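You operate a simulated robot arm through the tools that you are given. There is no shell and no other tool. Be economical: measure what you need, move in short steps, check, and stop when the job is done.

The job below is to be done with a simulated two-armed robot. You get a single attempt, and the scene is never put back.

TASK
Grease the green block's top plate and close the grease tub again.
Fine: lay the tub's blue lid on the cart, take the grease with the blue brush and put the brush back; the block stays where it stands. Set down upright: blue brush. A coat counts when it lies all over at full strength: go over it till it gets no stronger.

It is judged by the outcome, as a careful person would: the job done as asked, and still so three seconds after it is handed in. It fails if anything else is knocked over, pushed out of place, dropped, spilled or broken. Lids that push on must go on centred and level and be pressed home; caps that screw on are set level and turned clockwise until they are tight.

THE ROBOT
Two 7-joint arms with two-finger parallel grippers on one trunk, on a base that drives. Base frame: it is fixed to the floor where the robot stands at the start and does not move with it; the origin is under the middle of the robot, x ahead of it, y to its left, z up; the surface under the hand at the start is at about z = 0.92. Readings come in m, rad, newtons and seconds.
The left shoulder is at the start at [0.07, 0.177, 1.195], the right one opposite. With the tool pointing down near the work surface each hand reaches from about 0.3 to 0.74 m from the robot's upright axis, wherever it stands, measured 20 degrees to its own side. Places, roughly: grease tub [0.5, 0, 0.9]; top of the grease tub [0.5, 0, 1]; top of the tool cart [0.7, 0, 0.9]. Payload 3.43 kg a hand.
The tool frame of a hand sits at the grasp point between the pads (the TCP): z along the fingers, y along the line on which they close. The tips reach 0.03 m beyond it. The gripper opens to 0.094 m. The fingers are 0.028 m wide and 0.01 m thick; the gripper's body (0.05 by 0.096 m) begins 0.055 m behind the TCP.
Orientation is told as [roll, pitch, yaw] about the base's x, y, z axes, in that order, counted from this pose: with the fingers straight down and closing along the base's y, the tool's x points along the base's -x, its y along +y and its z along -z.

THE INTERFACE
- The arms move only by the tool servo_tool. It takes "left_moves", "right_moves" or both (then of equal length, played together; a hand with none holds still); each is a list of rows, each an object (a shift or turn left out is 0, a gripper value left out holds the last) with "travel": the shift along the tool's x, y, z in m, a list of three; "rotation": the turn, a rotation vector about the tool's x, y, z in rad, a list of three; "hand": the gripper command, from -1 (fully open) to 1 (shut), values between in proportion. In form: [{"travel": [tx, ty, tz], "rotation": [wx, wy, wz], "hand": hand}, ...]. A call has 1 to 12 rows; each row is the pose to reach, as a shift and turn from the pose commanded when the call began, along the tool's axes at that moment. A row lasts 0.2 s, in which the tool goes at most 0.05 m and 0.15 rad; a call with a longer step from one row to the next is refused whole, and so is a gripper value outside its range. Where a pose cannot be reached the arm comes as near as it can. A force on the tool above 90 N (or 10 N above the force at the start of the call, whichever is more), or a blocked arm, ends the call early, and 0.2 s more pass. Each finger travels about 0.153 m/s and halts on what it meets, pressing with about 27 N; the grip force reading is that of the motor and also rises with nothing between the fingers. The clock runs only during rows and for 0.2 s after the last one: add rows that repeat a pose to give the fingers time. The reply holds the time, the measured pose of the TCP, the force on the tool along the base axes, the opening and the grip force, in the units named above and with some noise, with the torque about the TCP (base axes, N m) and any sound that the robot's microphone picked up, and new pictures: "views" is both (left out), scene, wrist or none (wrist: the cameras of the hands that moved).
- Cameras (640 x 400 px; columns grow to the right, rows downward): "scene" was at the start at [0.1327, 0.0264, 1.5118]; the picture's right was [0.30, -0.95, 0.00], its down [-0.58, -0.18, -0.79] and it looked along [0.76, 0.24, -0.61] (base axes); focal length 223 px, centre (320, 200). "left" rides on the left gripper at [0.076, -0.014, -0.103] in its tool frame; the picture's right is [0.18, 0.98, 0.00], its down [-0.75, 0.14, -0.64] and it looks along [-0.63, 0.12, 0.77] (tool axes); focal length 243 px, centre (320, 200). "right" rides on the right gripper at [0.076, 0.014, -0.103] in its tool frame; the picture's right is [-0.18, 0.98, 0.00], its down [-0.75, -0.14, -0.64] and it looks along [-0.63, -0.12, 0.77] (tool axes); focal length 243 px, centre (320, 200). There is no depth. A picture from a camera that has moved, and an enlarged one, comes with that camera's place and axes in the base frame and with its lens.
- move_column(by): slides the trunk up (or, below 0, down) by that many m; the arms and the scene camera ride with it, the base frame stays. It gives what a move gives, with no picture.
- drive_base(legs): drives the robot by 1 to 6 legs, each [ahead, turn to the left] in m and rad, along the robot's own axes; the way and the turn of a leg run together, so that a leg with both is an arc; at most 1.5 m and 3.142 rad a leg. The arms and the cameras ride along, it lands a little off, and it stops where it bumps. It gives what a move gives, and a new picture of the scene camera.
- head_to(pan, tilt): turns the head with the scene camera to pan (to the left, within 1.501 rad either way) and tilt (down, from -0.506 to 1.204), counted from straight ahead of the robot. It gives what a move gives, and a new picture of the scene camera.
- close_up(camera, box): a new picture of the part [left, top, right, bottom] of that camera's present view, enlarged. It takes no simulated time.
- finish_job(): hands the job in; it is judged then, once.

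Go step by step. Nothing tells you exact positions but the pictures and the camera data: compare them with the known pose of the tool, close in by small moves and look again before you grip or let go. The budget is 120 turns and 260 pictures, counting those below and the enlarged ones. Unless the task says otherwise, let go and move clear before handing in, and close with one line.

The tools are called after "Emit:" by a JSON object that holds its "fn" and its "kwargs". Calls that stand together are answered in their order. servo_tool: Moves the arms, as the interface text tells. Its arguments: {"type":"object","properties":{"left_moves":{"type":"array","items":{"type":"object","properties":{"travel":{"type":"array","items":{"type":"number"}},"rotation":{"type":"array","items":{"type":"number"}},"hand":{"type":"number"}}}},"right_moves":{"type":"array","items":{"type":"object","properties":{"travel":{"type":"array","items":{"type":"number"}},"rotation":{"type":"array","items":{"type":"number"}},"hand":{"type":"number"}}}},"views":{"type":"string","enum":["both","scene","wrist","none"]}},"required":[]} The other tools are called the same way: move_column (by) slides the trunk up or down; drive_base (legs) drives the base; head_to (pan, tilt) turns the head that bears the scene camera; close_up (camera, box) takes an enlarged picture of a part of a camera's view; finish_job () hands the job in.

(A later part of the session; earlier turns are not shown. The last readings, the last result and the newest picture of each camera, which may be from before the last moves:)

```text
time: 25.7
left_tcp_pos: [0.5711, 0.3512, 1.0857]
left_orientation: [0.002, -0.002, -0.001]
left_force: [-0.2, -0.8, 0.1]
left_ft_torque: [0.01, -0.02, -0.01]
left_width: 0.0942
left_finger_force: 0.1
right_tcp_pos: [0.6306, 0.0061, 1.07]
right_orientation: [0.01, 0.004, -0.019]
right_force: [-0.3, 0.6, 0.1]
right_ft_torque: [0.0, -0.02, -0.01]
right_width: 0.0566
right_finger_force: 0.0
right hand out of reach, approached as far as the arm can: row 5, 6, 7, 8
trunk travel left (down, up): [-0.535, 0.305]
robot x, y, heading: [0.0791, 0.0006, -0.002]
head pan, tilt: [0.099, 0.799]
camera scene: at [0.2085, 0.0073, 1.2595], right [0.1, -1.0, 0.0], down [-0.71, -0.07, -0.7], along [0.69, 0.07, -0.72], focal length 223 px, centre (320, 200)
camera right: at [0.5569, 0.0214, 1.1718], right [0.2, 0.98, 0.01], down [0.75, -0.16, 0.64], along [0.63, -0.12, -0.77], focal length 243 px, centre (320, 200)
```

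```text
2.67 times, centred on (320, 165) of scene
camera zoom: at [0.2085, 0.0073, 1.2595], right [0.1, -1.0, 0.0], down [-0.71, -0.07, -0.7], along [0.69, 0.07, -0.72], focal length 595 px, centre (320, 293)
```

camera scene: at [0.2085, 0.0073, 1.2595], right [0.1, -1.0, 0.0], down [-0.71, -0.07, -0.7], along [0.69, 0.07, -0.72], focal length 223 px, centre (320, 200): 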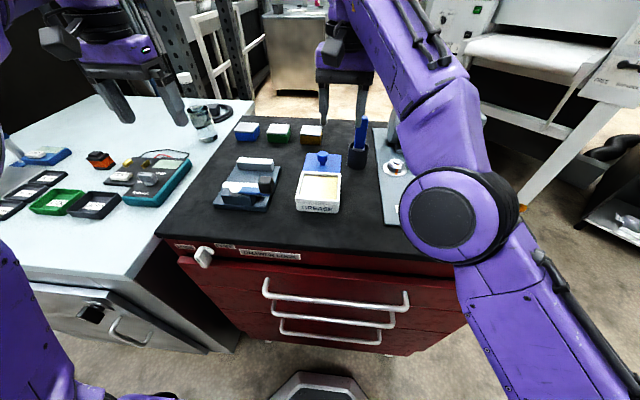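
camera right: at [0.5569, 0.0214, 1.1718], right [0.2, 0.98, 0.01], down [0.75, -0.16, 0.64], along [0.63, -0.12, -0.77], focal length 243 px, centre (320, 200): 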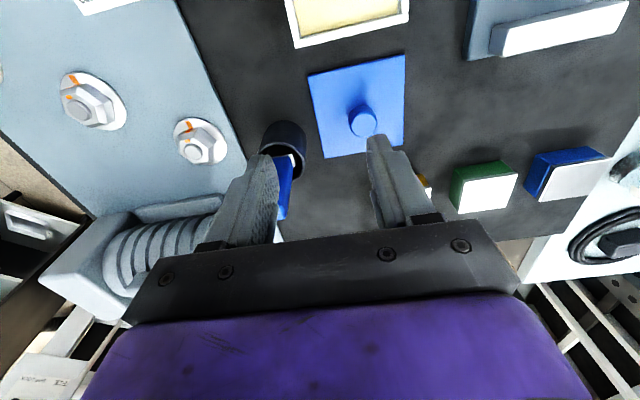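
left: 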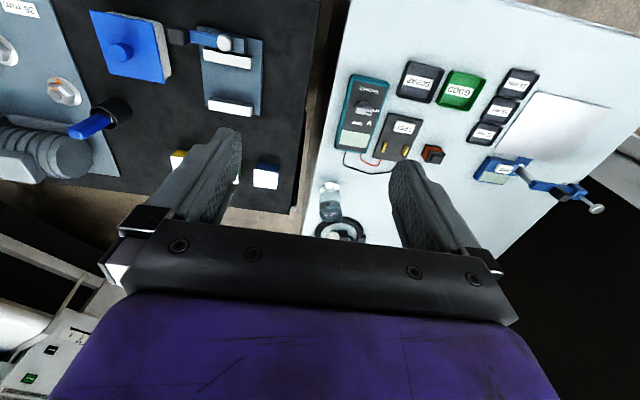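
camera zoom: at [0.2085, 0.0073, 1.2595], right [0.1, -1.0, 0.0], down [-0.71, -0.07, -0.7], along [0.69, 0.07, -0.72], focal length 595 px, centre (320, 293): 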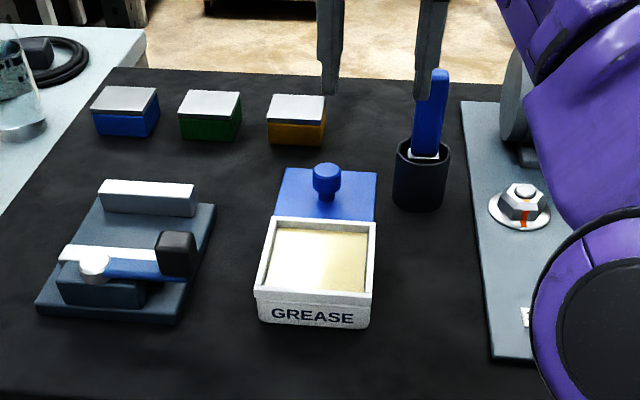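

Emit:
{"fn": "servo_tool", "kwargs": {"right_moves": [{"travel": [0.04, 0.0, 0.0]}, {"travel": [0.08, 0.0, 0.0]}, {"travel": [0.12, 0.0, -0.01]}, {"travel": [0.15, 0.0, -0.03]}, {"travel": [0.17, -0.03, -0.05]}, {"travel": [0.17, -0.075, -0.06]}, {"travel": [0.17, -0.12, -0.06]}, {"travel": [0.17, -0.165, -0.06]}, {"travel": [0.17, -0.21, -0.06]}, {"travel": [0.17, -0.255, -0.06]}, {"travel": [0.17, -0.3, -0.06]}, {"travel": [0.17, -0.32, -0.06]}], "views": "scene"}}

Emit:
{"fn": "close_up", "kwargs": {"camera": "scene", "box": [220, 90, 420, 240]}}

```text
time: 28.3
left_tcp_pos: [0.5714, 0.3506, 1.0861]
left_orientation: [0.002, -0.003, -0.003]
left_force: [-0.1, 0.4, 0.1]
left_ft_torque: [-0.02, 0.01, 0.03]
left_width: 0.0941
left_finger_force: 0.0
right_tcp_pos: [0.4557, -0.3071, 1.1305]
right_orientation: [-0.001, -0.002, -0.001]
right_force: [0.7, 0.4, -0.6]
right_ft_torque: [0.01, -0.03, -0.02]
right_width: 0.0562
right_finger_force: 0.1
right hand out of reach, approached as far as the arm can: row 1, 2
trunk travel left (down, up): [-0.535, 0.305]
robot x, y, heading: [0.0788, -0.0001, 0.002]
head pan, tilt: [0.099, 0.799]
camera scene: at [0.2087, 0.0077, 1.2595], right [0.1, -1.0, 0.0], down [-0.71, -0.07, -0.7], along [0.69, 0.07, -0.72], focal length 223 px, centre (320, 200)
```

scene: 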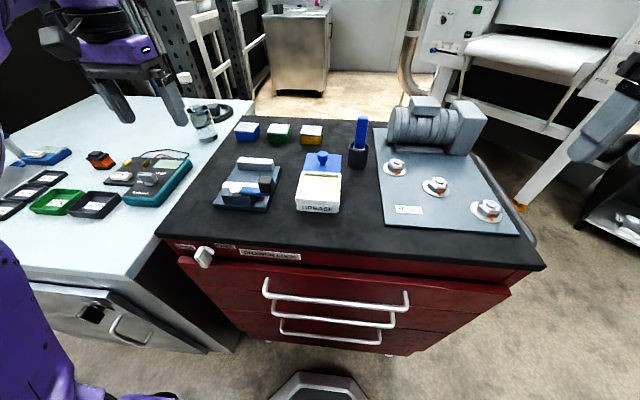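

```text
2.67 times, centred on (320, 165) of scene
camera zoom: at [0.2087, 0.0077, 1.2595], right [0.1, -1.0, 0.0], down [-0.71, -0.07, -0.7], along [0.69, 0.07, -0.72], focal length 595 px, centre (320, 293)
```

zoom: 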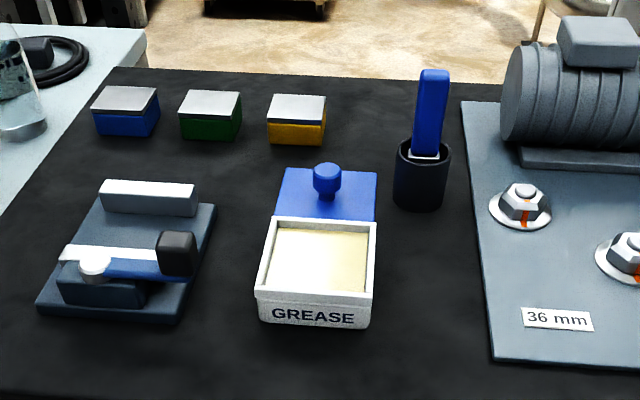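

All clear: the lid lies flat behind the tub and brush, tub and blocks are undisturbed. I'll raise the trunk again and bring the left hand towards the brush.

Emit:
{"fn": "move_column", "kwargs": {"by": 0.12}}

Emit:
{"fn": "servo_tool", "kwargs": {"left_moves": [{"travel": [0.0, -0.045, 0.0]}, {"travel": [0.0, -0.09, 0.0]}, {"travel": [0.0, -0.135, 0.0]}, {"travel": [-0.01, -0.18, 0.0]}, {"travel": [-0.02, -0.225, 0.0]}, {"travel": [-0.03, -0.27, 0.0]}, {"travel": [-0.03, -0.315, 0.01]}, {"travel": [-0.03, -0.36, 0.02]}, {"travel": [-0.03, -0.39, 0.04]}, {"travel": [-0.03, -0.39, 0.05]}, {"travel": [-0.03, -0.39, 0.05]}]}}

Emit:
{"fn": "close_up", "kwargs": {"camera": "left", "box": [160, 20, 480, 260]}}

```text
time: 29.8
left_tcp_pos: [0.5712, 0.3495, 1.2066]
left_orientation: [0.0, -0.002, -0.002]
left_force: [0.5, 0.4, 0.9]
left_ft_torque: [0.02, 0.04, 0.04]
left_width: 0.0939
left_finger_force: 0.1
right_tcp_pos: [0.4566, -0.3071, 1.25]
right_orientation: [0.0, -0.002, -0.002]
right_force: [-0.7, -0.7, -1.1]
right_ft_torque: [-0.01, 0.01, 0.0]
right_width: 0.0567
right_finger_force: 0.1
trunk travel left (down, up): [-0.655, 0.185]
robot x, y, heading: [0.0756, -0.0085, -0.002]
head pan, tilt: [0.099, 0.799]
```

```text
time: 32.2
left_tcp_pos: [0.6085, -0.0219, 1.1683]
left_orientation: [-0.041, -0.009, 0.027]
left_force: [0.1, -0.2, -0.4]
left_ft_torque: [0.02, -0.02, 0.0]
left_width: 0.0941
left_finger_force: 0.1
right_tcp_pos: [0.4576, -0.3065, 1.2502]
right_orientation: [0.001, -0.003, -0.002]
right_force: [0.6, 0.2, 0.0]
right_ft_torque: [0.0, 0.01, 0.02]
right_width: 0.0561
right_finger_force: 0.0
trunk travel left (down, up): [-0.655, 0.185]
robot x, y, heading: [0.0809, 0.0023, -0.007]
head pan, tilt: [0.099, 0.799]
camera scene: at [0.2085, 0.0072, 1.3795], right [0.1, -1.0, 0.0], down [-0.71, -0.07, -0.7], along [0.69, 0.07, -0.72], focal length 223 px, centre (320, 200)
camera left: at [0.5323, -0.0335, 1.2714], right [-0.21, 0.98, -0.04], down [0.74, 0.19, 0.64], along [0.63, 0.1, -0.77], focal length 243 px, centre (320, 200)
```

scene: 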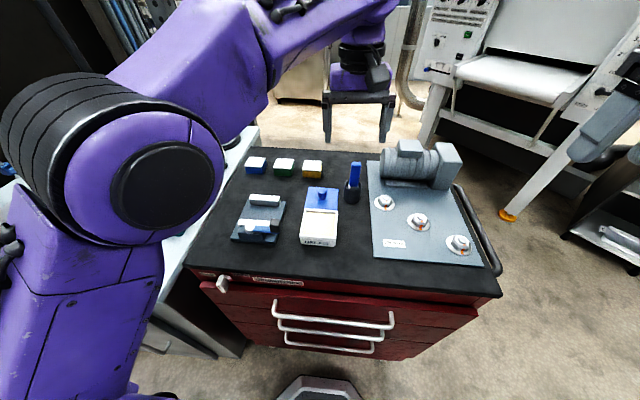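
left: 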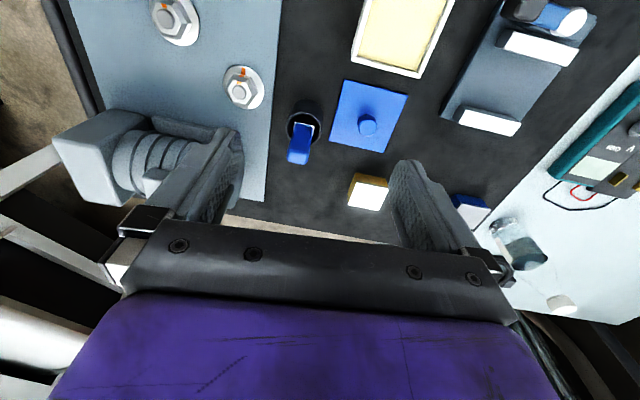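

```text
1.67 times, centred on (320, 140) of left
camera zoom: at [0.5323, -0.0335, 1.2714], right [-0.21, 0.98, -0.04], down [0.74, 0.19, 0.64], along [0.63, 0.1, -0.77], focal length 404 px, centre (320, 300)
```

zoom: 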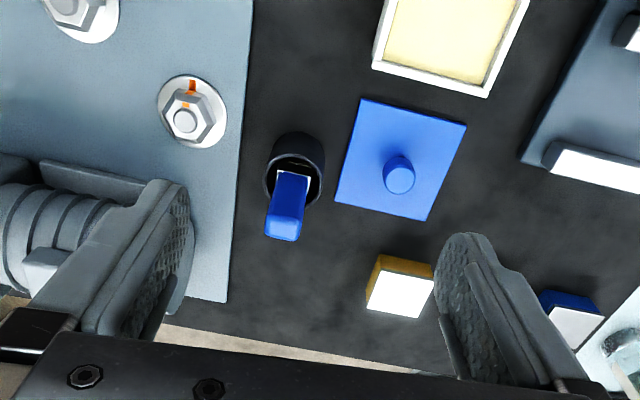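

The left arm is at its limit that far to the right, and the right arm at its limit to the left. Turning the base about 0.3 rad to the right puts the brush, tub and green block all in the left hand's comfortable zone, so I'll do everything with that arm.

Emit:
{"fn": "servo_tool", "kwargs": {"left_moves": [{"travel": [0.03, 0.03, -0.02]}, {"travel": [0.06, 0.06, -0.03]}, {"travel": [0.08, 0.1, -0.04]}, {"travel": [0.08, 0.14, -0.04]}, {"travel": [0.08, 0.18, -0.04]}, {"travel": [0.08, 0.22, -0.04]}, {"travel": [0.08, 0.22, -0.04]}], "views": "none"}}

Emit:
{"fn": "drive_base", "kwargs": {"legs": [[0.0, -0.3]]}}

Emit:
{"fn": "head_to", "kwargs": {"pan": 0.35, "tilt": 0.8}}

```text
time: 33.8
left_tcp_pos: [0.5184, 0.1799, 1.1977]
left_orientation: [0.004, -0.001, -0.002]
left_force: [-0.6, 0.2, 0.6]
left_ft_torque: [0.01, 0.05, -0.01]
left_width: 0.094
left_finger_force: 0.1
right_tcp_pos: [0.4565, -0.3074, 1.2504]
right_orientation: [0.002, -0.002, -0.002]
right_force: [-0.6, 0.6, 0.2]
right_ft_torque: [0.05, 0.0, 0.01]
right_width: 0.0565
right_finger_force: 0.0
trunk travel left (down, up): [-0.655, 0.185]
robot x, y, heading: [0.0781, 0.0034, -0.002]
head pan, tilt: [0.099, 0.799]
```

```text
time: 35.1
left_tcp_pos: [0.5532, 0.0464, 1.196]
left_orientation: [0.0, -0.002, -0.298]
left_force: [0.0, 0.1, 0.2]
left_ft_torque: [0.02, 0.0, 0.0]
left_width: 0.0939
left_finger_force: 0.0
right_tcp_pos: [0.3522, -0.4028, 1.2509]
right_orientation: [0.001, -0.003, -0.297]
right_force: [-0.7, 0.1, -0.5]
right_ft_torque: [-0.03, -0.03, -0.01]
right_width: 0.0563
right_finger_force: 0.1
trunk travel left (down, up): [-0.655, 0.185]
robot x, y, heading: [0.0811, 0.0005, -0.297]
head pan, tilt: [0.099, 0.799]
camera scene: at [0.2054, -0.0297, 1.3795], right [-0.2, -0.98, 0.0], down [-0.7, 0.14, -0.7], along [0.68, -0.14, -0.72], focal length 223 px, centre (320, 200)
```

scene: 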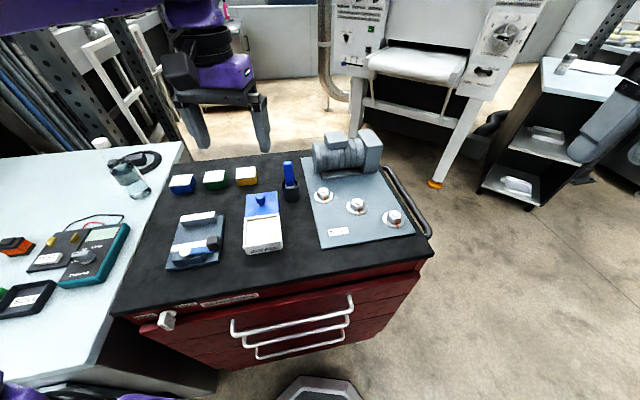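

```text
time: 35.9
left_tcp_pos: [0.5527, 0.0453, 1.1967]
left_orientation: [0.001, -0.003, -0.296]
left_force: [0.0, -0.1, 0.1]
left_ft_torque: [0.01, -0.03, -0.02]
left_width: 0.094
left_finger_force: 0.0
right_tcp_pos: [0.3509, -0.4038, 1.2495]
right_orientation: [0.001, -0.002, -0.297]
right_force: [-0.4, -0.5, 0.7]
right_ft_torque: [-0.01, -0.02, -0.03]
right_width: 0.0563
right_finger_force: 0.1
trunk travel left (down, up): [-0.655, 0.185]
robot x, y, heading: [0.0766, 0.0015, -0.296]
head pan, tilt: [0.351, 0.799]
camera scene: at [0.2067, -0.0107, 1.3795], right [0.05, -1.0, 0.0], down [-0.72, -0.04, -0.7], along [0.7, 0.04, -0.72], focal length 223 px, centre (320, 200)
```

scene: 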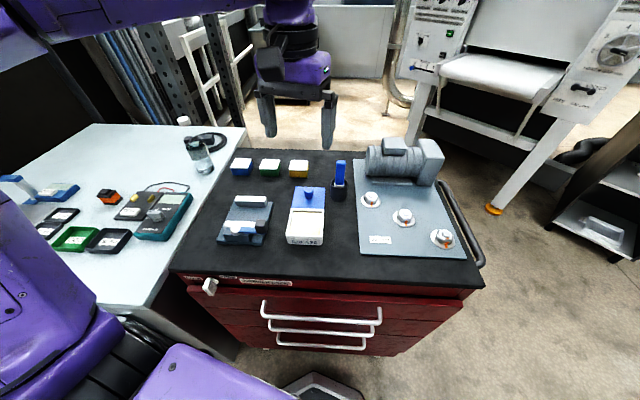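

The base turned cleanly. I'll square the left hand to yaw 0 and bring it over the brush for a close look.

Emit:
{"fn": "servo_tool", "kwargs": {"left_moves": [{"rotation": [0, 0, -0.148]}, {"rotation": [0, 0, -0.296]}, {"rotation": [0, 0, -0.296]}], "views": "none"}}

Emit:
{"fn": "servo_tool", "kwargs": {"left_moves": [{"travel": [-0.03, -0.03, 0.01]}, {"travel": [-0.06, -0.06, 0.02]}, {"travel": [-0.09, -0.085, 0.03]}, {"travel": [-0.09, -0.085, 0.03]}]}}

Emit:
{"fn": "close_up", "kwargs": {"camera": "left", "box": [160, 20, 480, 260]}}

```text
time: 36.7
left_tcp_pos: [0.5528, 0.0447, 1.1962]
left_orientation: [0.003, -0.004, 0.001]
left_force: [-0.3, 0.4, 0.7]
left_ft_torque: [0.04, -0.02, 0.02]
left_width: 0.0941
left_finger_force: 0.0
right_tcp_pos: [0.3518, -0.4034, 1.2497]
right_orientation: [0.001, -0.001, -0.296]
right_force: [-0.4, 0.9, 0.4]
right_ft_torque: [0.04, 0.03, -0.03]
right_width: 0.0565
right_finger_force: 0.2
trunk travel left (down, up): [-0.655, 0.185]
robot x, y, heading: [0.0774, -0.0014, -0.292]
head pan, tilt: [0.351, 0.799]
```

```text
time: 37.7
left_tcp_pos: [0.6411, -0.0418, 1.1661]
left_orientation: [0.001, -0.004, -0.002]
left_force: [-0.1, -0.7, -0.3]
left_ft_torque: [-0.05, -0.01, 0.0]
left_width: 0.0939
left_finger_force: 0.0
right_tcp_pos: [0.3509, -0.4032, 1.2498]
right_orientation: [0.0, -0.001, -0.297]
right_force: [0.0, 0.6, 0.1]
right_ft_torque: [-0.04, -0.01, 0.05]
right_width: 0.0562
right_finger_force: 0.1
trunk travel left (down, up): [-0.655, 0.185]
robot x, y, heading: [0.0803, 0.0006, -0.297]
head pan, tilt: [0.351, 0.799]
camera scene: at [0.2058, -0.0099, 1.3796], right [0.05, -1.0, 0.0], down [-0.72, -0.04, -0.7], along [0.7, 0.04, -0.72], focal length 223 px, centre (320, 200)
camera left: at [0.5653, -0.0543, 1.2682], right [-0.18, 0.98, 0.0], down [0.75, 0.14, 0.64], along [0.63, 0.12, -0.76], focal length 243 px, centre (320, 200)
```

scene: 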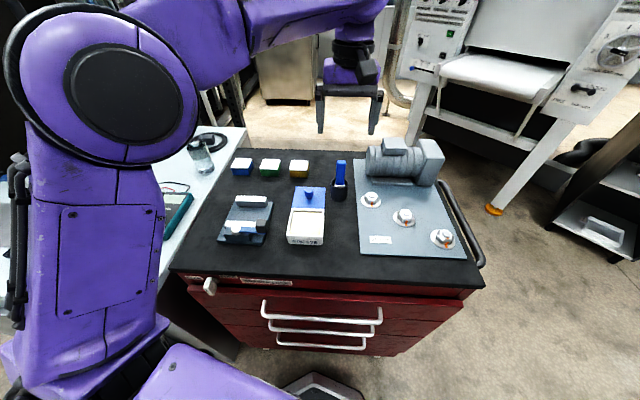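
left: 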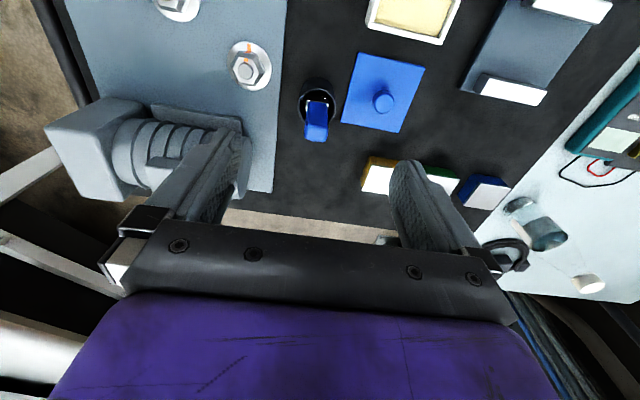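

```text
1.67 times, centred on (320, 140) of left
camera zoom: at [0.5653, -0.0543, 1.2682], right [-0.18, 0.98, 0.0], down [0.75, 0.14, 0.64], along [0.63, 0.12, -0.76], focal length 404 px, centre (320, 300)
```

zoom: 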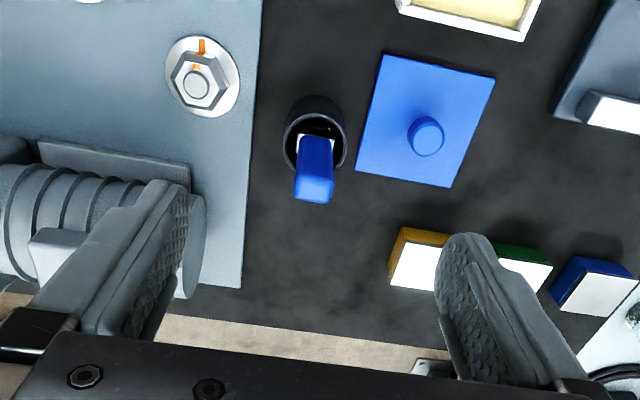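

Calibration against the lid knob agrees. Brush top is at about (0.662, -0.039, 1.047) and cup rim at z≈0.985. I'll descend to just above it with a narrower opening and check.

Emit:
{"fn": "servo_tool", "kwargs": {"left_moves": [{"travel": [-0.01, 0.001, 0.03], "hand": -0.3}, {"travel": [-0.019, 0.002, 0.06]}, {"travel": [-0.019, 0.002, 0.085]}, {"travel": [-0.019, 0.002, 0.085]}], "views": "none"}}

Emit:
{"fn": "close_up", "kwargs": {"camera": "left", "box": [160, 60, 480, 300]}}

Emit:
{"fn": "close_up", "kwargs": {"camera": "scene", "box": [280, 100, 400, 220]}}

```text
time: 38.7
left_tcp_pos: [0.6621, -0.0391, 1.0797]
left_orientation: [0.0, -0.003, -0.002]
left_force: [0.1, -0.2, -0.1]
left_ft_torque: [0.0, 0.01, 0.03]
left_width: 0.0614
left_finger_force: 0.2
right_tcp_pos: [0.3505, -0.4028, 1.2512]
right_orientation: [0.0, -0.003, -0.296]
right_force: [-0.5, -0.5, 0.2]
right_ft_torque: [0.05, 0.02, 0.03]
right_width: 0.0566
right_finger_force: 0.1
trunk travel left (down, up): [-0.655, 0.185]
robot x, y, heading: [0.0817, 0.0007, -0.297]
head pan, tilt: [0.351, 0.799]
```

```text
1.67 times, centred on (320, 180) of left
camera zoom: at [0.5863, -0.0519, 1.1831], right [-0.18, 0.98, 0.0], down [0.75, 0.14, 0.64], along [0.63, 0.12, -0.76], focal length 404 px, centre (320, 233)
```

zoom: 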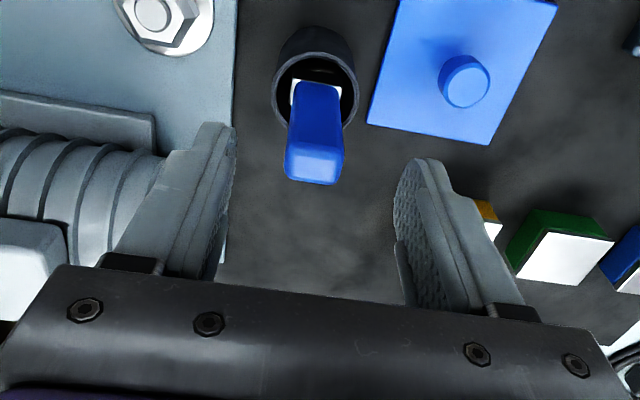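

```text
3.33 times, centred on (340, 160) of scene
camera zoom: at [0.2068, -0.0103, 1.3795], right [0.05, -1.0, 0.0], down [-0.72, -0.04, -0.7], along [0.7, 0.04, -0.72], focal length 744 px, centre (253, 333)
```

zoom: 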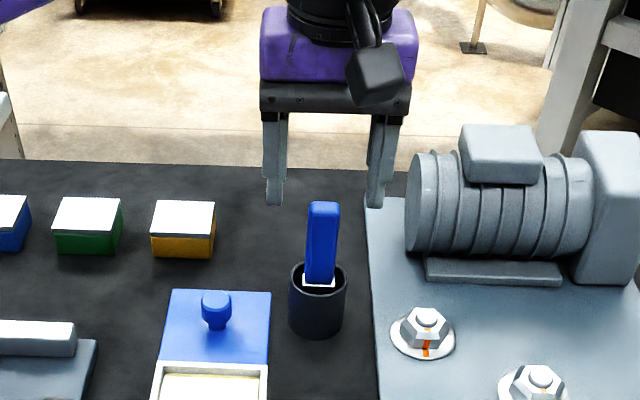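

Aligned within a couple of mm. Descending to grip height and closing.

Emit:
{"fn": "servo_tool", "kwargs": {"left_moves": [{"travel": [-0.0, -0.001, 0.02]}, {"travel": [-0.0, -0.001, 0.04]}, {"travel": [-0.0, -0.001, 0.057]}, {"travel": [-0.0, -0.001, 0.057]}], "views": "none"}}

Emit:
{"fn": "servo_tool", "kwargs": {"left_moves": [{"hand": 0.2}, {"hand": 1.0}, {"hand": 1.0}, {"hand": 1.0}], "views": "none"}}

Emit:
{"fn": "close_up", "kwargs": {"camera": "scene", "box": [280, 120, 400, 220]}}

```text
time: 39.7
left_tcp_pos: [0.6633, -0.0394, 1.0247]
left_orientation: [0.001, -0.003, -0.002]
left_force: [-0.1, -0.1, 0.6]
left_ft_torque: [0.0, 0.01, 0.02]
left_width: 0.0612
left_finger_force: 0.1
right_tcp_pos: [0.3516, -0.4041, 1.2499]
right_orientation: [0.001, -0.001, -0.297]
right_force: [-0.3, 0.7, -0.2]
right_ft_torque: [-0.01, 0.0, 0.01]
right_width: 0.0565
right_finger_force: 0.2
trunk travel left (down, up): [-0.655, 0.185]
robot x, y, heading: [0.0748, 0.0022, -0.3]
head pan, tilt: [0.351, 0.799]
```

```text
time: 40.7
left_tcp_pos: [0.6638, -0.0397, 1.0229]
left_orientation: [0.002, -0.001, -0.002]
left_force: [-0.1, -1.2, -0.1]
left_ft_torque: [0.0, -0.01, 0.02]
left_width: 0.0272
left_finger_force: 27.0
right_tcp_pos: [0.3508, -0.4029, 1.2512]
right_orientation: [-0.001, -0.001, -0.298]
right_force: [0.1, 0.6, 0.5]
right_ft_torque: [0.02, 0.02, -0.02]
right_width: 0.0565
right_finger_force: 0.2
trunk travel left (down, up): [-0.655, 0.185]
robot x, y, heading: [0.0769, -0.0016, -0.297]
head pan, tilt: [0.351, 0.799]
```

```text
4.00 times, centred on (340, 170) of scene
camera zoom: at [0.2068, -0.0103, 1.3795], right [0.05, -1.0, 0.0], down [-0.72, -0.04, -0.7], along [0.7, 0.04, -0.72], focal length 893 px, centre (240, 320)
```

zoom: 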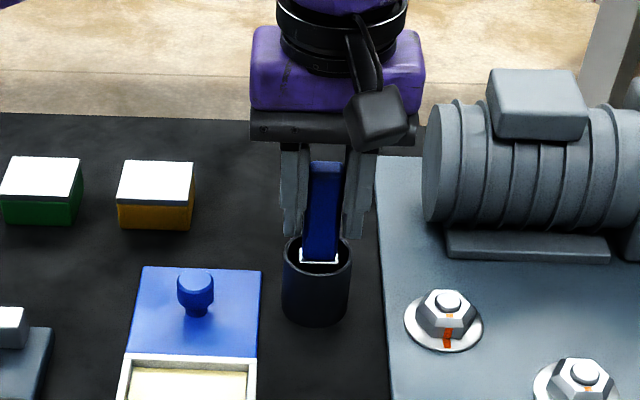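

Brush gripped (27 mm). Lifting it straight out of the cup.

Emit:
{"fn": "servo_tool", "kwargs": {"left_moves": [{"travel": [0, 0, -0.025]}, {"travel": [0, 0, -0.055]}, {"travel": [0, 0, -0.085]}, {"travel": [0, 0, -0.115]}, {"travel": [0, 0, -0.13]}, {"travel": [0, 0, -0.13]}]}}

Emit:
{"fn": "close_up", "kwargs": {"camera": "scene", "box": [280, 80, 400, 200]}}

Emit:
{"fn": "close_up", "kwargs": {"camera": "left", "box": [160, 20, 480, 260]}}

```text
time: 42.1
left_tcp_pos: [0.6605, -0.0383, 1.1548]
left_orientation: [0.001, 0.0, -0.001]
left_force: [-0.1, 0.4, -2.0]
left_ft_torque: [0.01, 0.02, -0.04]
left_width: 0.027
left_finger_force: 27.3
right_tcp_pos: [0.3522, -0.4032, 1.2495]
right_orientation: [-0.001, -0.002, -0.296]
right_force: [0.0, 0.6, 0.5]
right_ft_torque: [-0.01, -0.03, -0.03]
right_width: 0.0565
right_finger_force: 0.0
trunk travel left (down, up): [-0.655, 0.185]
robot x, y, heading: [0.0766, 0.0021, -0.295]
head pan, tilt: [0.351, 0.799]
camera scene: at [0.207, -0.0103, 1.3795], right [0.05, -1.0, 0.0], down [-0.72, -0.04, -0.7], along [0.7, 0.04, -0.72], focal length 223 px, centre (320, 200)
camera left: at [0.5851, -0.0524, 1.2571], right [-0.18, 0.98, 0.0], down [0.75, 0.14, 0.64], along [0.63, 0.12, -0.77], focal length 243 px, centre (320, 200)
```

scene: 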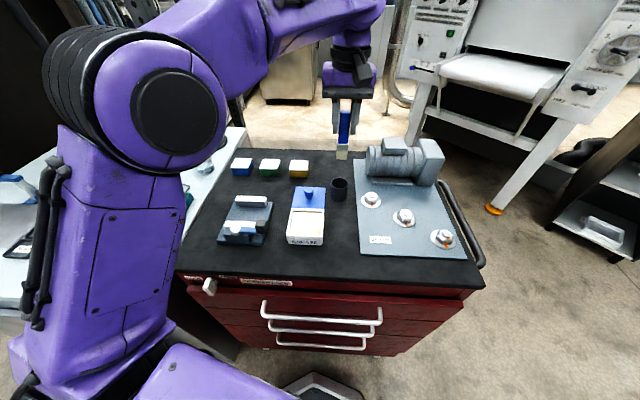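
left: 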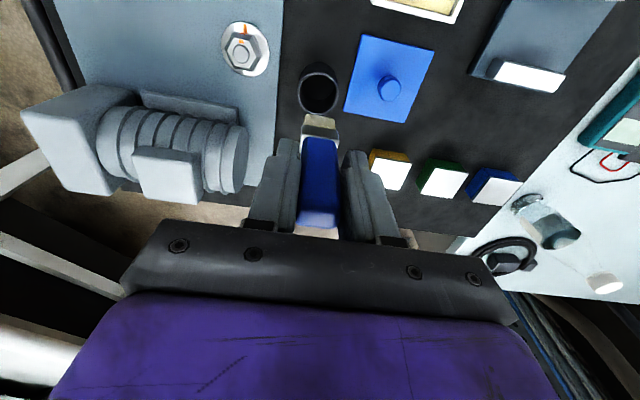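

```text
3.33 times, centred on (340, 140) of scene
camera zoom: at [0.207, -0.0103, 1.3795], right [0.05, -1.0, 0.0], down [-0.72, -0.04, -0.7], along [0.7, 0.04, -0.72], focal length 744 px, centre (253, 400)
```

zoom: 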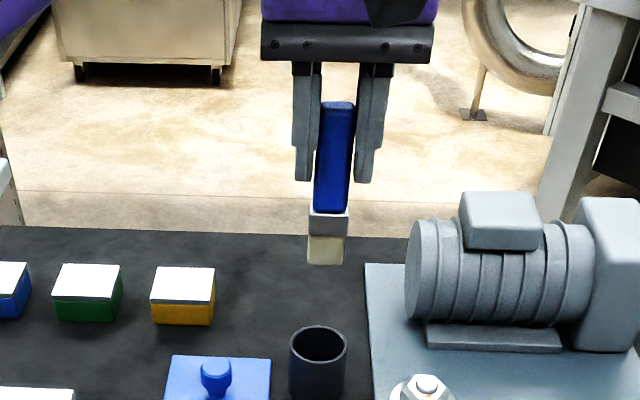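

```text
1.67 times, centred on (320, 140) of left
camera zoom: at [0.5851, -0.0524, 1.2571], right [-0.18, 0.98, 0.0], down [0.75, 0.14, 0.64], along [0.63, 0.12, -0.77], focal length 404 px, centre (320, 300)
```

zoom: 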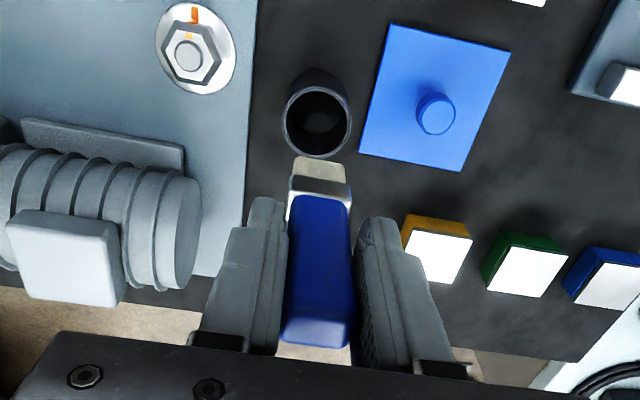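

Brush hangs vertically: bristles about 25 mm wide (y), tip about 93 mm below the TCP. Moving it over the tub centre (0.543, 0.042).

Emit:
{"fn": "servo_tool", "kwargs": {"left_moves": [{"travel": [0.035, 0.024, 0]}, {"travel": [0.07, 0.048, 0]}, {"travel": [0.1, 0.068, 0]}, {"travel": [0.118, 0.08, 0.02]}, {"travel": [0.118, 0.08, 0.05]}, {"travel": [0.118, 0.08, 0.07]}, {"travel": [0.118, 0.08, 0.07]}], "views": "none"}}

Emit:
{"fn": "close_up", "kwargs": {"camera": "scene", "box": [250, 120, 370, 260]}}

Emit:
{"fn": "close_up", "kwargs": {"camera": "left", "box": [160, 20, 480, 260]}}

```text
time: 43.7
left_tcp_pos: [0.5454, 0.0415, 1.0831]
left_orientation: [0.0, -0.003, -0.002]
left_force: [0.3, -0.5, 0.1]
left_ft_torque: [-0.01, -0.02, 0.0]
left_width: 0.0271
left_finger_force: 26.8
right_tcp_pos: [0.3513, -0.404, 1.2502]
right_orientation: [0.0, -0.002, -0.295]
right_force: [0.8, 0.0, 0.1]
right_ft_torque: [0.02, 0.01, -0.02]
right_width: 0.0564
right_finger_force: 0.0
trunk travel left (down, up): [-0.655, 0.185]
robot x, y, heading: [0.0785, -0.0004, -0.3]
head pan, tilt: [0.351, 0.799]
```

```text
2.86 times, centred on (310, 190) of scene
camera zoom: at [0.2064, -0.0102, 1.3796], right [0.05, -1.0, 0.0], down [-0.72, -0.04, -0.7], along [0.7, 0.04, -0.72], focal length 638 px, centre (349, 229)
```

zoom: 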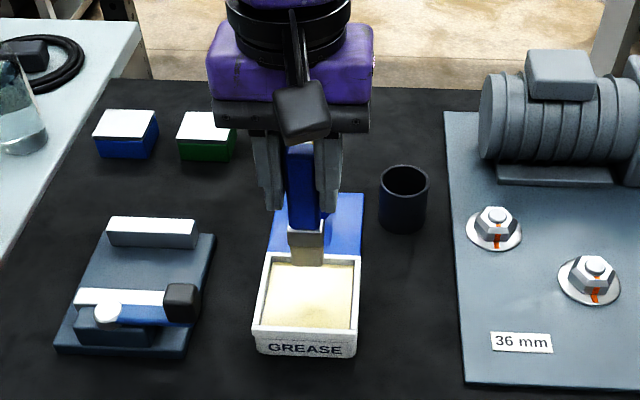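

```text
1.67 times, centred on (320, 140) of left
camera zoom: at [0.4676, 0.0278, 1.1861], right [-0.18, 0.98, 0.0], down [0.75, 0.14, 0.64], along [0.63, 0.12, -0.76], focal length 404 px, centre (320, 300)
```

zoom: 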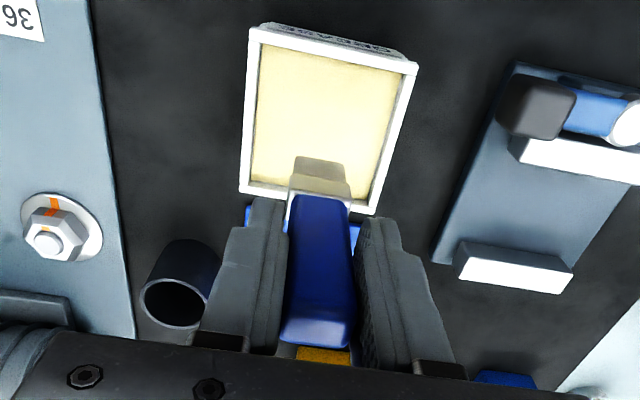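

Tub centre refined to about (0.537, 0.042). Dipping down 45 mm, guarded by force.

Emit:
{"fn": "servo_tool", "kwargs": {"left_moves": [{"travel": [0.008, 0, 0.01]}, {"travel": [0.008, 0, 0.025]}, {"travel": [0.008, 0, 0.038]}, {"travel": [0.008, 0, 0.045]}, {"travel": [0.008, 0, 0.045]}], "views": "none"}}

Emit:
{"fn": "close_up", "kwargs": {"camera": "scene", "box": [260, 150, 360, 260]}}

Emit:
{"fn": "close_up", "kwargs": {"camera": "left", "box": [200, 20, 440, 200]}}

```text
time: 44.9
left_tcp_pos: [0.5349, 0.0416, 1.041]
left_orientation: [-0.001, -0.005, -0.001]
left_force: [1.0, -0.1, 18.8]
left_ft_torque: [-0.01, -0.29, 0.02]
left_width: 0.0272
left_finger_force: 26.7
right_tcp_pos: [0.3502, -0.4037, 1.2517]
right_orientation: [0.001, -0.004, -0.297]
right_force: [-0.5, -0.7, 0.8]
right_ft_torque: [0.01, -0.02, 0.01]
right_width: 0.0564
right_finger_force: 0.0
trunk travel left (down, up): [-0.655, 0.185]
robot x, y, heading: [0.0753, 0.002, -0.295]
head pan, tilt: [0.351, 0.799]
```

```text
3.64 times, centred on (310, 205) of scene
camera zoom: at [0.2047, -0.0103, 1.3799], right [0.05, -1.0, 0.0], down [-0.71, -0.04, -0.7], along [0.7, 0.04, -0.72], focal length 812 px, centre (356, 182)
```

zoom: 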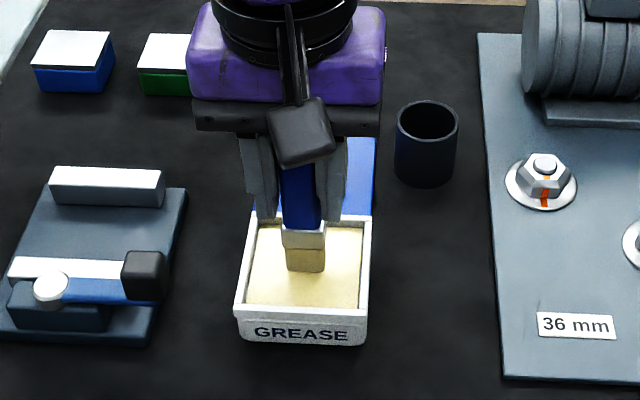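

```text
2.22 times, centred on (320, 110) of left
camera zoom: at [0.4584, 0.0277, 1.1436], right [-0.18, 0.98, 0.0], down [0.75, 0.14, 0.65], along [0.64, 0.12, -0.76], focal length 539 px, centre (320, 400)
```

zoom: 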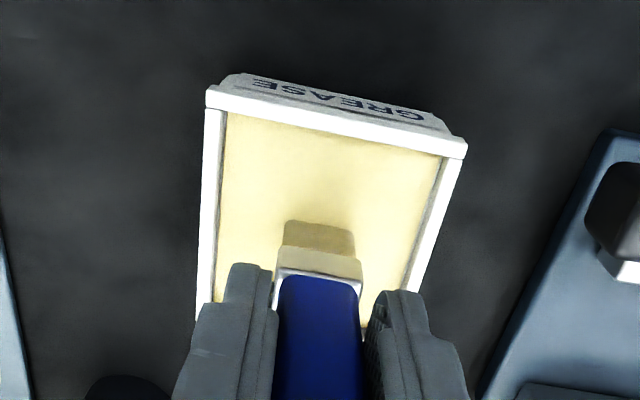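

Bristles touch the grease (19 N). I'll ease off, dwell lightly, then lift and look at the bristles.

Emit:
{"fn": "servo_tool", "kwargs": {"left_moves": [{"travel": [0, 0, -0.002]}, {"travel": [0, 0, -0.002]}, {"travel": [0, 0, -0.002]}, {"travel": [0, 0, -0.03]}, {"travel": [0, 0, -0.06]}, {"travel": [0, 0, -0.06]}], "views": "none"}}

Emit:
{"fn": "close_up", "kwargs": {"camera": "scene", "box": [260, 120, 360, 230]}}

Emit:
{"fn": "close_up", "kwargs": {"camera": "left", "box": [200, 20, 440, 200]}}

```text
time: 46.3
left_tcp_pos: [0.5381, 0.0412, 1.0995]
left_orientation: [0.003, -0.003, -0.002]
left_force: [-0.2, -0.6, -0.1]
left_ft_torque: [-0.03, -0.01, -0.01]
left_width: 0.0272
left_finger_force: 27.0
right_tcp_pos: [0.3526, -0.4033, 1.2485]
right_orientation: [0.001, -0.002, -0.297]
right_force: [-0.3, -0.5, 0.0]
right_ft_torque: [-0.02, -0.03, -0.04]
right_width: 0.0564
right_finger_force: 0.1
trunk travel left (down, up): [-0.655, 0.185]
robot x, y, heading: [0.078, 0.0032, -0.301]
head pan, tilt: [0.351, 0.799]
```

```text
3.64 times, centred on (310, 175) of scene
camera zoom: at [0.2072, -0.0104, 1.3795], right [0.05, -1.0, 0.0], down [-0.72, -0.04, -0.7], along [0.7, 0.04, -0.72], focal length 812 px, centre (356, 291)
```

zoom: 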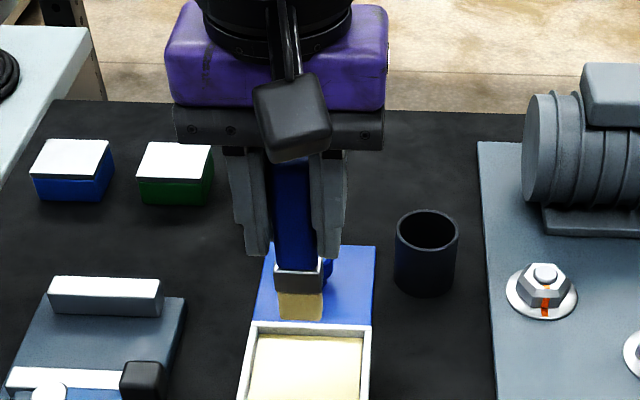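

```text
2.22 times, centred on (320, 110) of left
camera zoom: at [0.4609, 0.0277, 1.2022], right [-0.18, 0.98, 0.0], down [0.75, 0.14, 0.64], along [0.63, 0.12, -0.77], focal length 539 px, centre (320, 400)
```

zoom: 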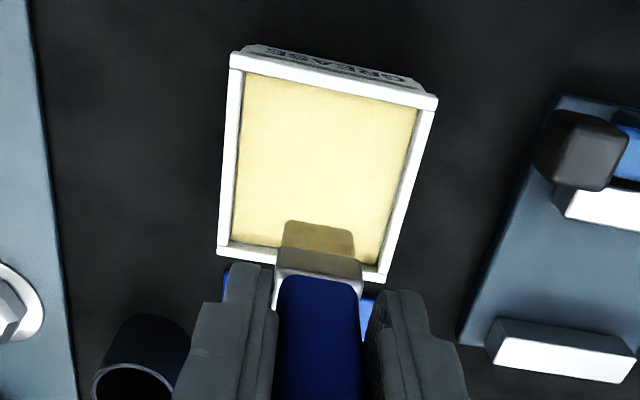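

Bristles are now tan and loaded. Green plate estimated at (0.766, 0.173, z≈0.957), about 50×55 mm. I'll move near it for a close look.

Emit:
{"fn": "servo_tool", "kwargs": {"left_moves": [{"travel": [-0.02, 0.03, -0.02]}, {"travel": [-0.05, 0.055, -0.02]}, {"travel": [-0.085, 0.08, -0.02]}, {"travel": [-0.12, 0.1, -0.02]}, {"travel": [-0.16, 0.12, -0.02]}, {"travel": [-0.19, 0.132, -0.02]}, {"travel": [-0.19, 0.132, -0.02]}]}}

Emit:
{"fn": "close_up", "kwargs": {"camera": "left", "box": [200, 60, 440, 240]}}

Emit:
{"fn": "close_up", "kwargs": {"camera": "scene", "box": [210, 100, 330, 190]}}

```text
time: 47.9
left_tcp_pos: [0.7241, 0.1723, 1.1197]
left_orientation: [0.001, -0.004, -0.001]
left_force: [0.3, 0.2, -0.5]
left_ft_torque: [-0.02, 0.01, 0.01]
left_width: 0.0274
left_finger_force: 26.8
right_tcp_pos: [0.3511, -0.4027, 1.2506]
right_orientation: [-0.001, -0.002, -0.299]
right_force: [-0.2, -1.0, -0.4]
right_ft_torque: [0.01, 0.03, -0.01]
right_width: 0.0565
right_finger_force: 0.1
trunk travel left (down, up): [-0.655, 0.185]
robot x, y, heading: [0.0787, -0.0001, -0.297]
head pan, tilt: [0.351, 0.799]
camera scene: at [0.2059, -0.0101, 1.3796], right [0.05, -1.0, 0.0], down [-0.72, -0.04, -0.7], along [0.7, 0.04, -0.72], focal length 223 px, centre (320, 200)
camera left: at [0.6478, 0.1592, 1.2226], right [-0.18, 0.98, 0.0], down [0.75, 0.14, 0.64], along [0.63, 0.12, -0.76], focal length 243 px, centre (320, 200)
```

scene: 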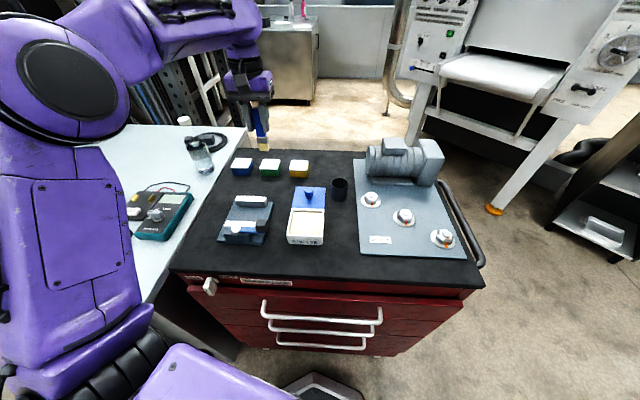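
left: 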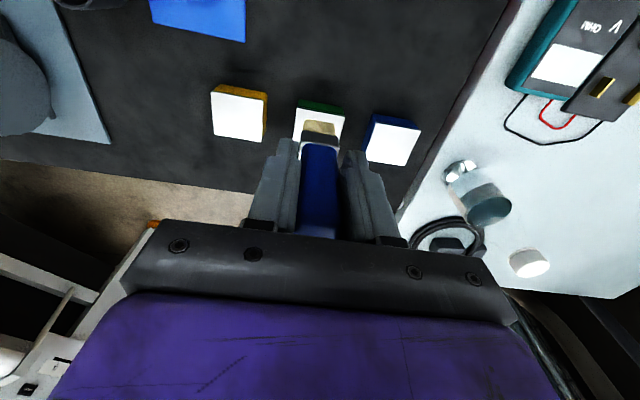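

```text
2.22 times, centred on (320, 150) of left
camera zoom: at [0.6478, 0.1592, 1.2226], right [-0.18, 0.98, 0.0], down [0.75, 0.14, 0.64], along [0.63, 0.12, -0.76], focal length 539 px, centre (320, 311)
```

zoom: 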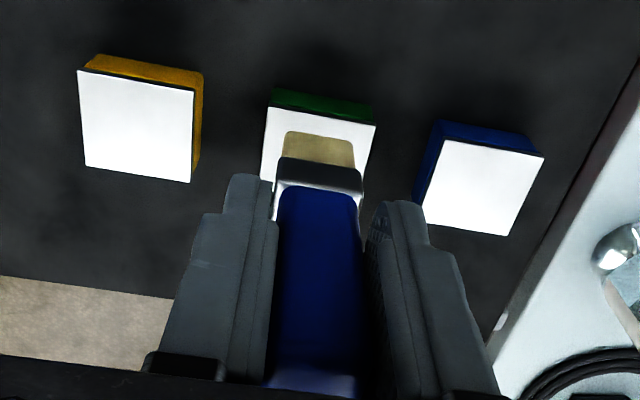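

```text
4.44 times, centred on (270, 145) of scene
camera zoom: at [0.2059, -0.0101, 1.3796], right [0.05, -1.0, 0.0], down [-0.72, -0.04, -0.7], along [0.7, 0.04, -0.72], focal length 992 px, centre (542, 444)
```

zoom: 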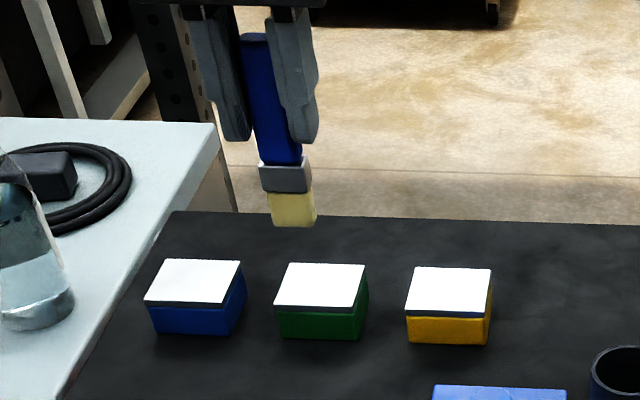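

The green plate spans x≈0.741–0.790, y≈0.149–0.203, top at ≈0.957. I'll centre over it with the bristles about 10 mm above.

Emit:
{"fn": "servo_tool", "kwargs": {"left_moves": [{"travel": [-0.02, 0.002, 0.01]}, {"travel": [-0.041, 0.004, 0.03]}, {"travel": [-0.041, 0.004, 0.055]}, {"travel": [-0.041, 0.004, 0.055]}], "views": "none"}}

Emit:
{"fn": "close_up", "kwargs": {"camera": "left", "box": [200, 60, 440, 240]}}

Emit:
{"fn": "close_up", "kwargs": {"camera": "scene", "box": [210, 100, 330, 190]}}

```text
time: 48.9
left_tcp_pos: [0.7674, 0.1764, 1.0642]
left_orientation: [0.002, -0.003, -0.001]
left_force: [0.0, -0.1, 0.0]
left_ft_torque: [-0.03, 0.02, 0.01]
left_width: 0.0271
left_finger_force: 26.9
right_tcp_pos: [0.3518, -0.4027, 1.2503]
right_orientation: [-0.001, -0.002, -0.299]
right_force: [-0.2, -0.1, -0.4]
right_ft_torque: [-0.01, -0.02, 0.0]
right_width: 0.0564
right_finger_force: 0.1
trunk travel left (down, up): [-0.655, 0.185]
robot x, y, heading: [0.08, 0.0019, -0.299]
head pan, tilt: [0.351, 0.799]
```

```text
2.22 times, centred on (320, 150) of left
camera zoom: at [0.6912, 0.1631, 1.1671], right [-0.18, 0.98, 0.0], down [0.75, 0.14, 0.64], along [0.63, 0.12, -0.76], focal length 539 px, centre (320, 311)
```

zoom: 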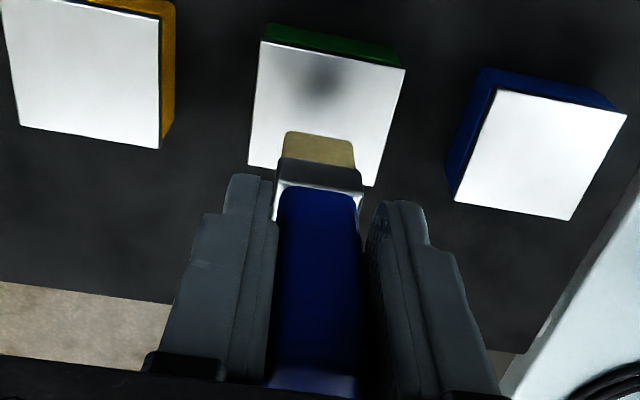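

```text
4.44 times, centred on (270, 145) of scene
camera zoom: at [0.2069, -0.0102, 1.3795], right [0.05, -1.0, 0.0], down [-0.72, -0.04, -0.7], along [0.7, 0.04, -0.72], focal length 992 px, centre (542, 444)
```

zoom: 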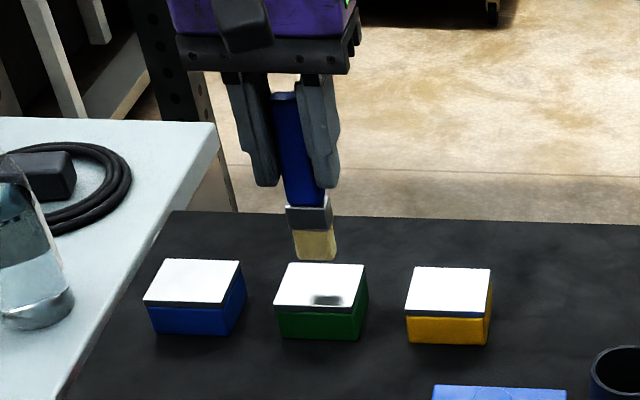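

Well placed. Descending in millimetre-level steps to find light contact.

Emit:
{"fn": "servo_tool", "kwargs": {"left_moves": [{"travel": [0, 0.001, 0.004]}, {"travel": [0, 0.001, 0.008]}, {"travel": [0, 0.001, 0.008]}], "views": "none"}}

Emit:
{"fn": "close_up", "kwargs": {"camera": "scene", "box": [240, 130, 300, 180]}}

```text
time: 49.7
left_tcp_pos: [0.7676, 0.1776, 1.057]
left_orientation: [0.003, -0.002, -0.002]
left_force: [-0.1, -0.9, 0.0]
left_ft_torque: [-0.02, 0.03, 0.03]
left_width: 0.0271
left_finger_force: 27.0
right_tcp_pos: [0.3524, -0.4036, 1.2514]
right_orientation: [-0.001, -0.002, -0.295]
right_force: [0.0, -0.3, -0.5]
right_ft_torque: [0.0, 0.0, -0.01]
right_width: 0.0561
right_finger_force: 0.1
trunk travel left (down, up): [-0.655, 0.185]
robot x, y, heading: [0.0782, 0.0023, -0.295]
head pan, tilt: [0.351, 0.799]
```

```text
8.00 times, centred on (270, 155) of scene
camera zoom: at [0.2068, -0.0101, 1.3795], right [0.05, -1.0, 0.0], down [-0.72, -0.04, -0.7], along [0.7, 0.04, -0.72], focal length 1785 px, centre (720, 560)
```

zoom: 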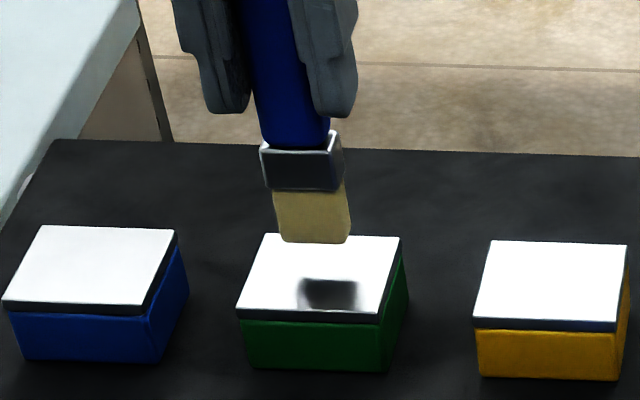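

Emit:
{"fn": "servo_tool", "kwargs": {"left_moves": [{"travel": [0, 0, 0.004]}, {"travel": [0, 0, 0.008]}, {"travel": [0, 0, 0.01]}, {"travel": [0, 0, 0.01]}], "views": "none"}}

Emit:
{"fn": "close_up", "kwargs": {"camera": "scene", "box": [240, 130, 300, 180]}}

```text
time: 50.7
left_tcp_pos: [0.7664, 0.1779, 1.0472]
left_orientation: [0.003, -0.002, -0.001]
left_force: [-0.3, 0.3, -0.4]
left_ft_torque: [0.0, -0.02, -0.02]
left_width: 0.0274
left_finger_force: 26.9
right_tcp_pos: [0.3516, -0.4039, 1.2498]
right_orientation: [0.0, 0.0, -0.297]
right_force: [-0.2, 0.1, -1.0]
right_ft_torque: [0.0, 0.0, -0.05]
right_width: 0.0564
right_finger_force: 0.0
trunk travel left (down, up): [-0.655, 0.185]
robot x, y, heading: [0.081, -0.0012, -0.3]
head pan, tilt: [0.351, 0.799]
```

```text
8.00 times, centred on (270, 155) of scene
camera zoom: at [0.2069, -0.0102, 1.3795], right [0.05, -1.0, 0.0], down [-0.72, -0.04, -0.7], along [0.7, 0.04, -0.72], focal length 1785 px, centre (720, 560)
```

zoom: 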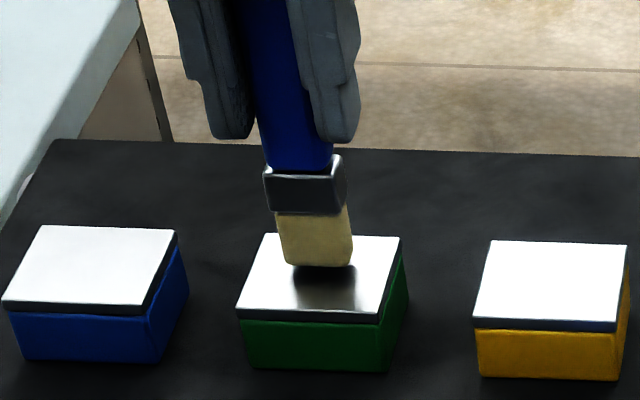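

Emit:
{"fn": "servo_tool", "kwargs": {"left_moves": [{"travel": [0, 0, 0.001]}, {"travel": [0, 0, 0.002]}, {"travel": [0, 0, 0.002]}], "views": "none"}}

```text
time: 51.5
left_tcp_pos: [0.7673, 0.1778, 1.046]
left_orientation: [0.0, -0.001, -0.002]
left_force: [0.1, 0.9, -0.5]
left_ft_torque: [-0.01, 0.04, 0.01]
left_width: 0.0271
left_finger_force: 27.4
right_tcp_pos: [0.3515, -0.4038, 1.2509]
right_orientation: [0.001, -0.002, -0.297]
right_force: [0.8, 0.2, -0.3]
right_ft_torque: [0.01, -0.01, -0.02]
right_width: 0.0563
right_finger_force: 0.0
trunk travel left (down, up): [-0.655, 0.185]
robot x, y, heading: [0.0783, -0.0025, -0.295]
head pan, tilt: [0.351, 0.799]
```

Emit:
{"fn": "servo_tool", "kwargs": {"left_moves": [{"travel": [0, 0, 0.001]}, {"travel": [0, 0, 0.0025]}, {"travel": [0, 0, 0.0025]}], "views": "none"}}

Emit:
{"fn": "close_up", "kwargs": {"camera": "scene", "box": [240, 130, 300, 180]}}

```text
time: 52.3
left_tcp_pos: [0.7663, 0.1771, 1.0425]
left_orientation: [0.001, -0.005, -0.003]
left_force: [0.8, 0.7, 3.0]
left_ft_torque: [0.01, -0.08, -0.03]
left_width: 0.0271
left_finger_force: 26.9
right_tcp_pos: [0.35, -0.403, 1.2506]
right_orientation: [0.0, -0.002, -0.297]
right_force: [-0.4, -0.5, 0.5]
right_ft_torque: [0.03, 0.01, 0.01]
right_width: 0.0565
right_finger_force: 0.0
trunk travel left (down, up): [-0.655, 0.185]
robot x, y, heading: [0.0781, -0.0002, -0.295]
head pan, tilt: [0.351, 0.799]
```

```text
8.00 times, centred on (270, 155) of scene
camera zoom: at [0.2063, -0.0104, 1.3797], right [0.05, -1.0, 0.0], down [-0.72, -0.04, -0.7], along [0.7, 0.04, -0.72], focal length 1785 px, centre (720, 560)
```

zoom: 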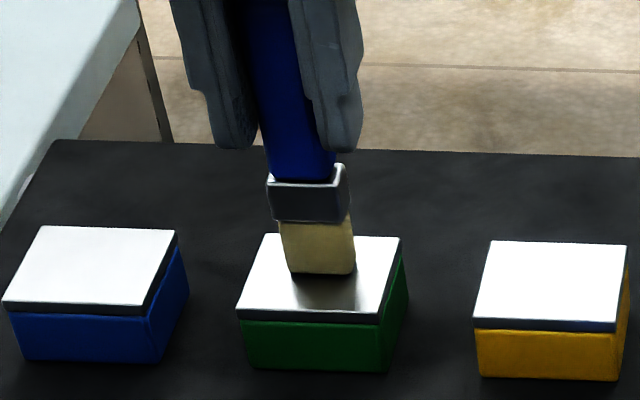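

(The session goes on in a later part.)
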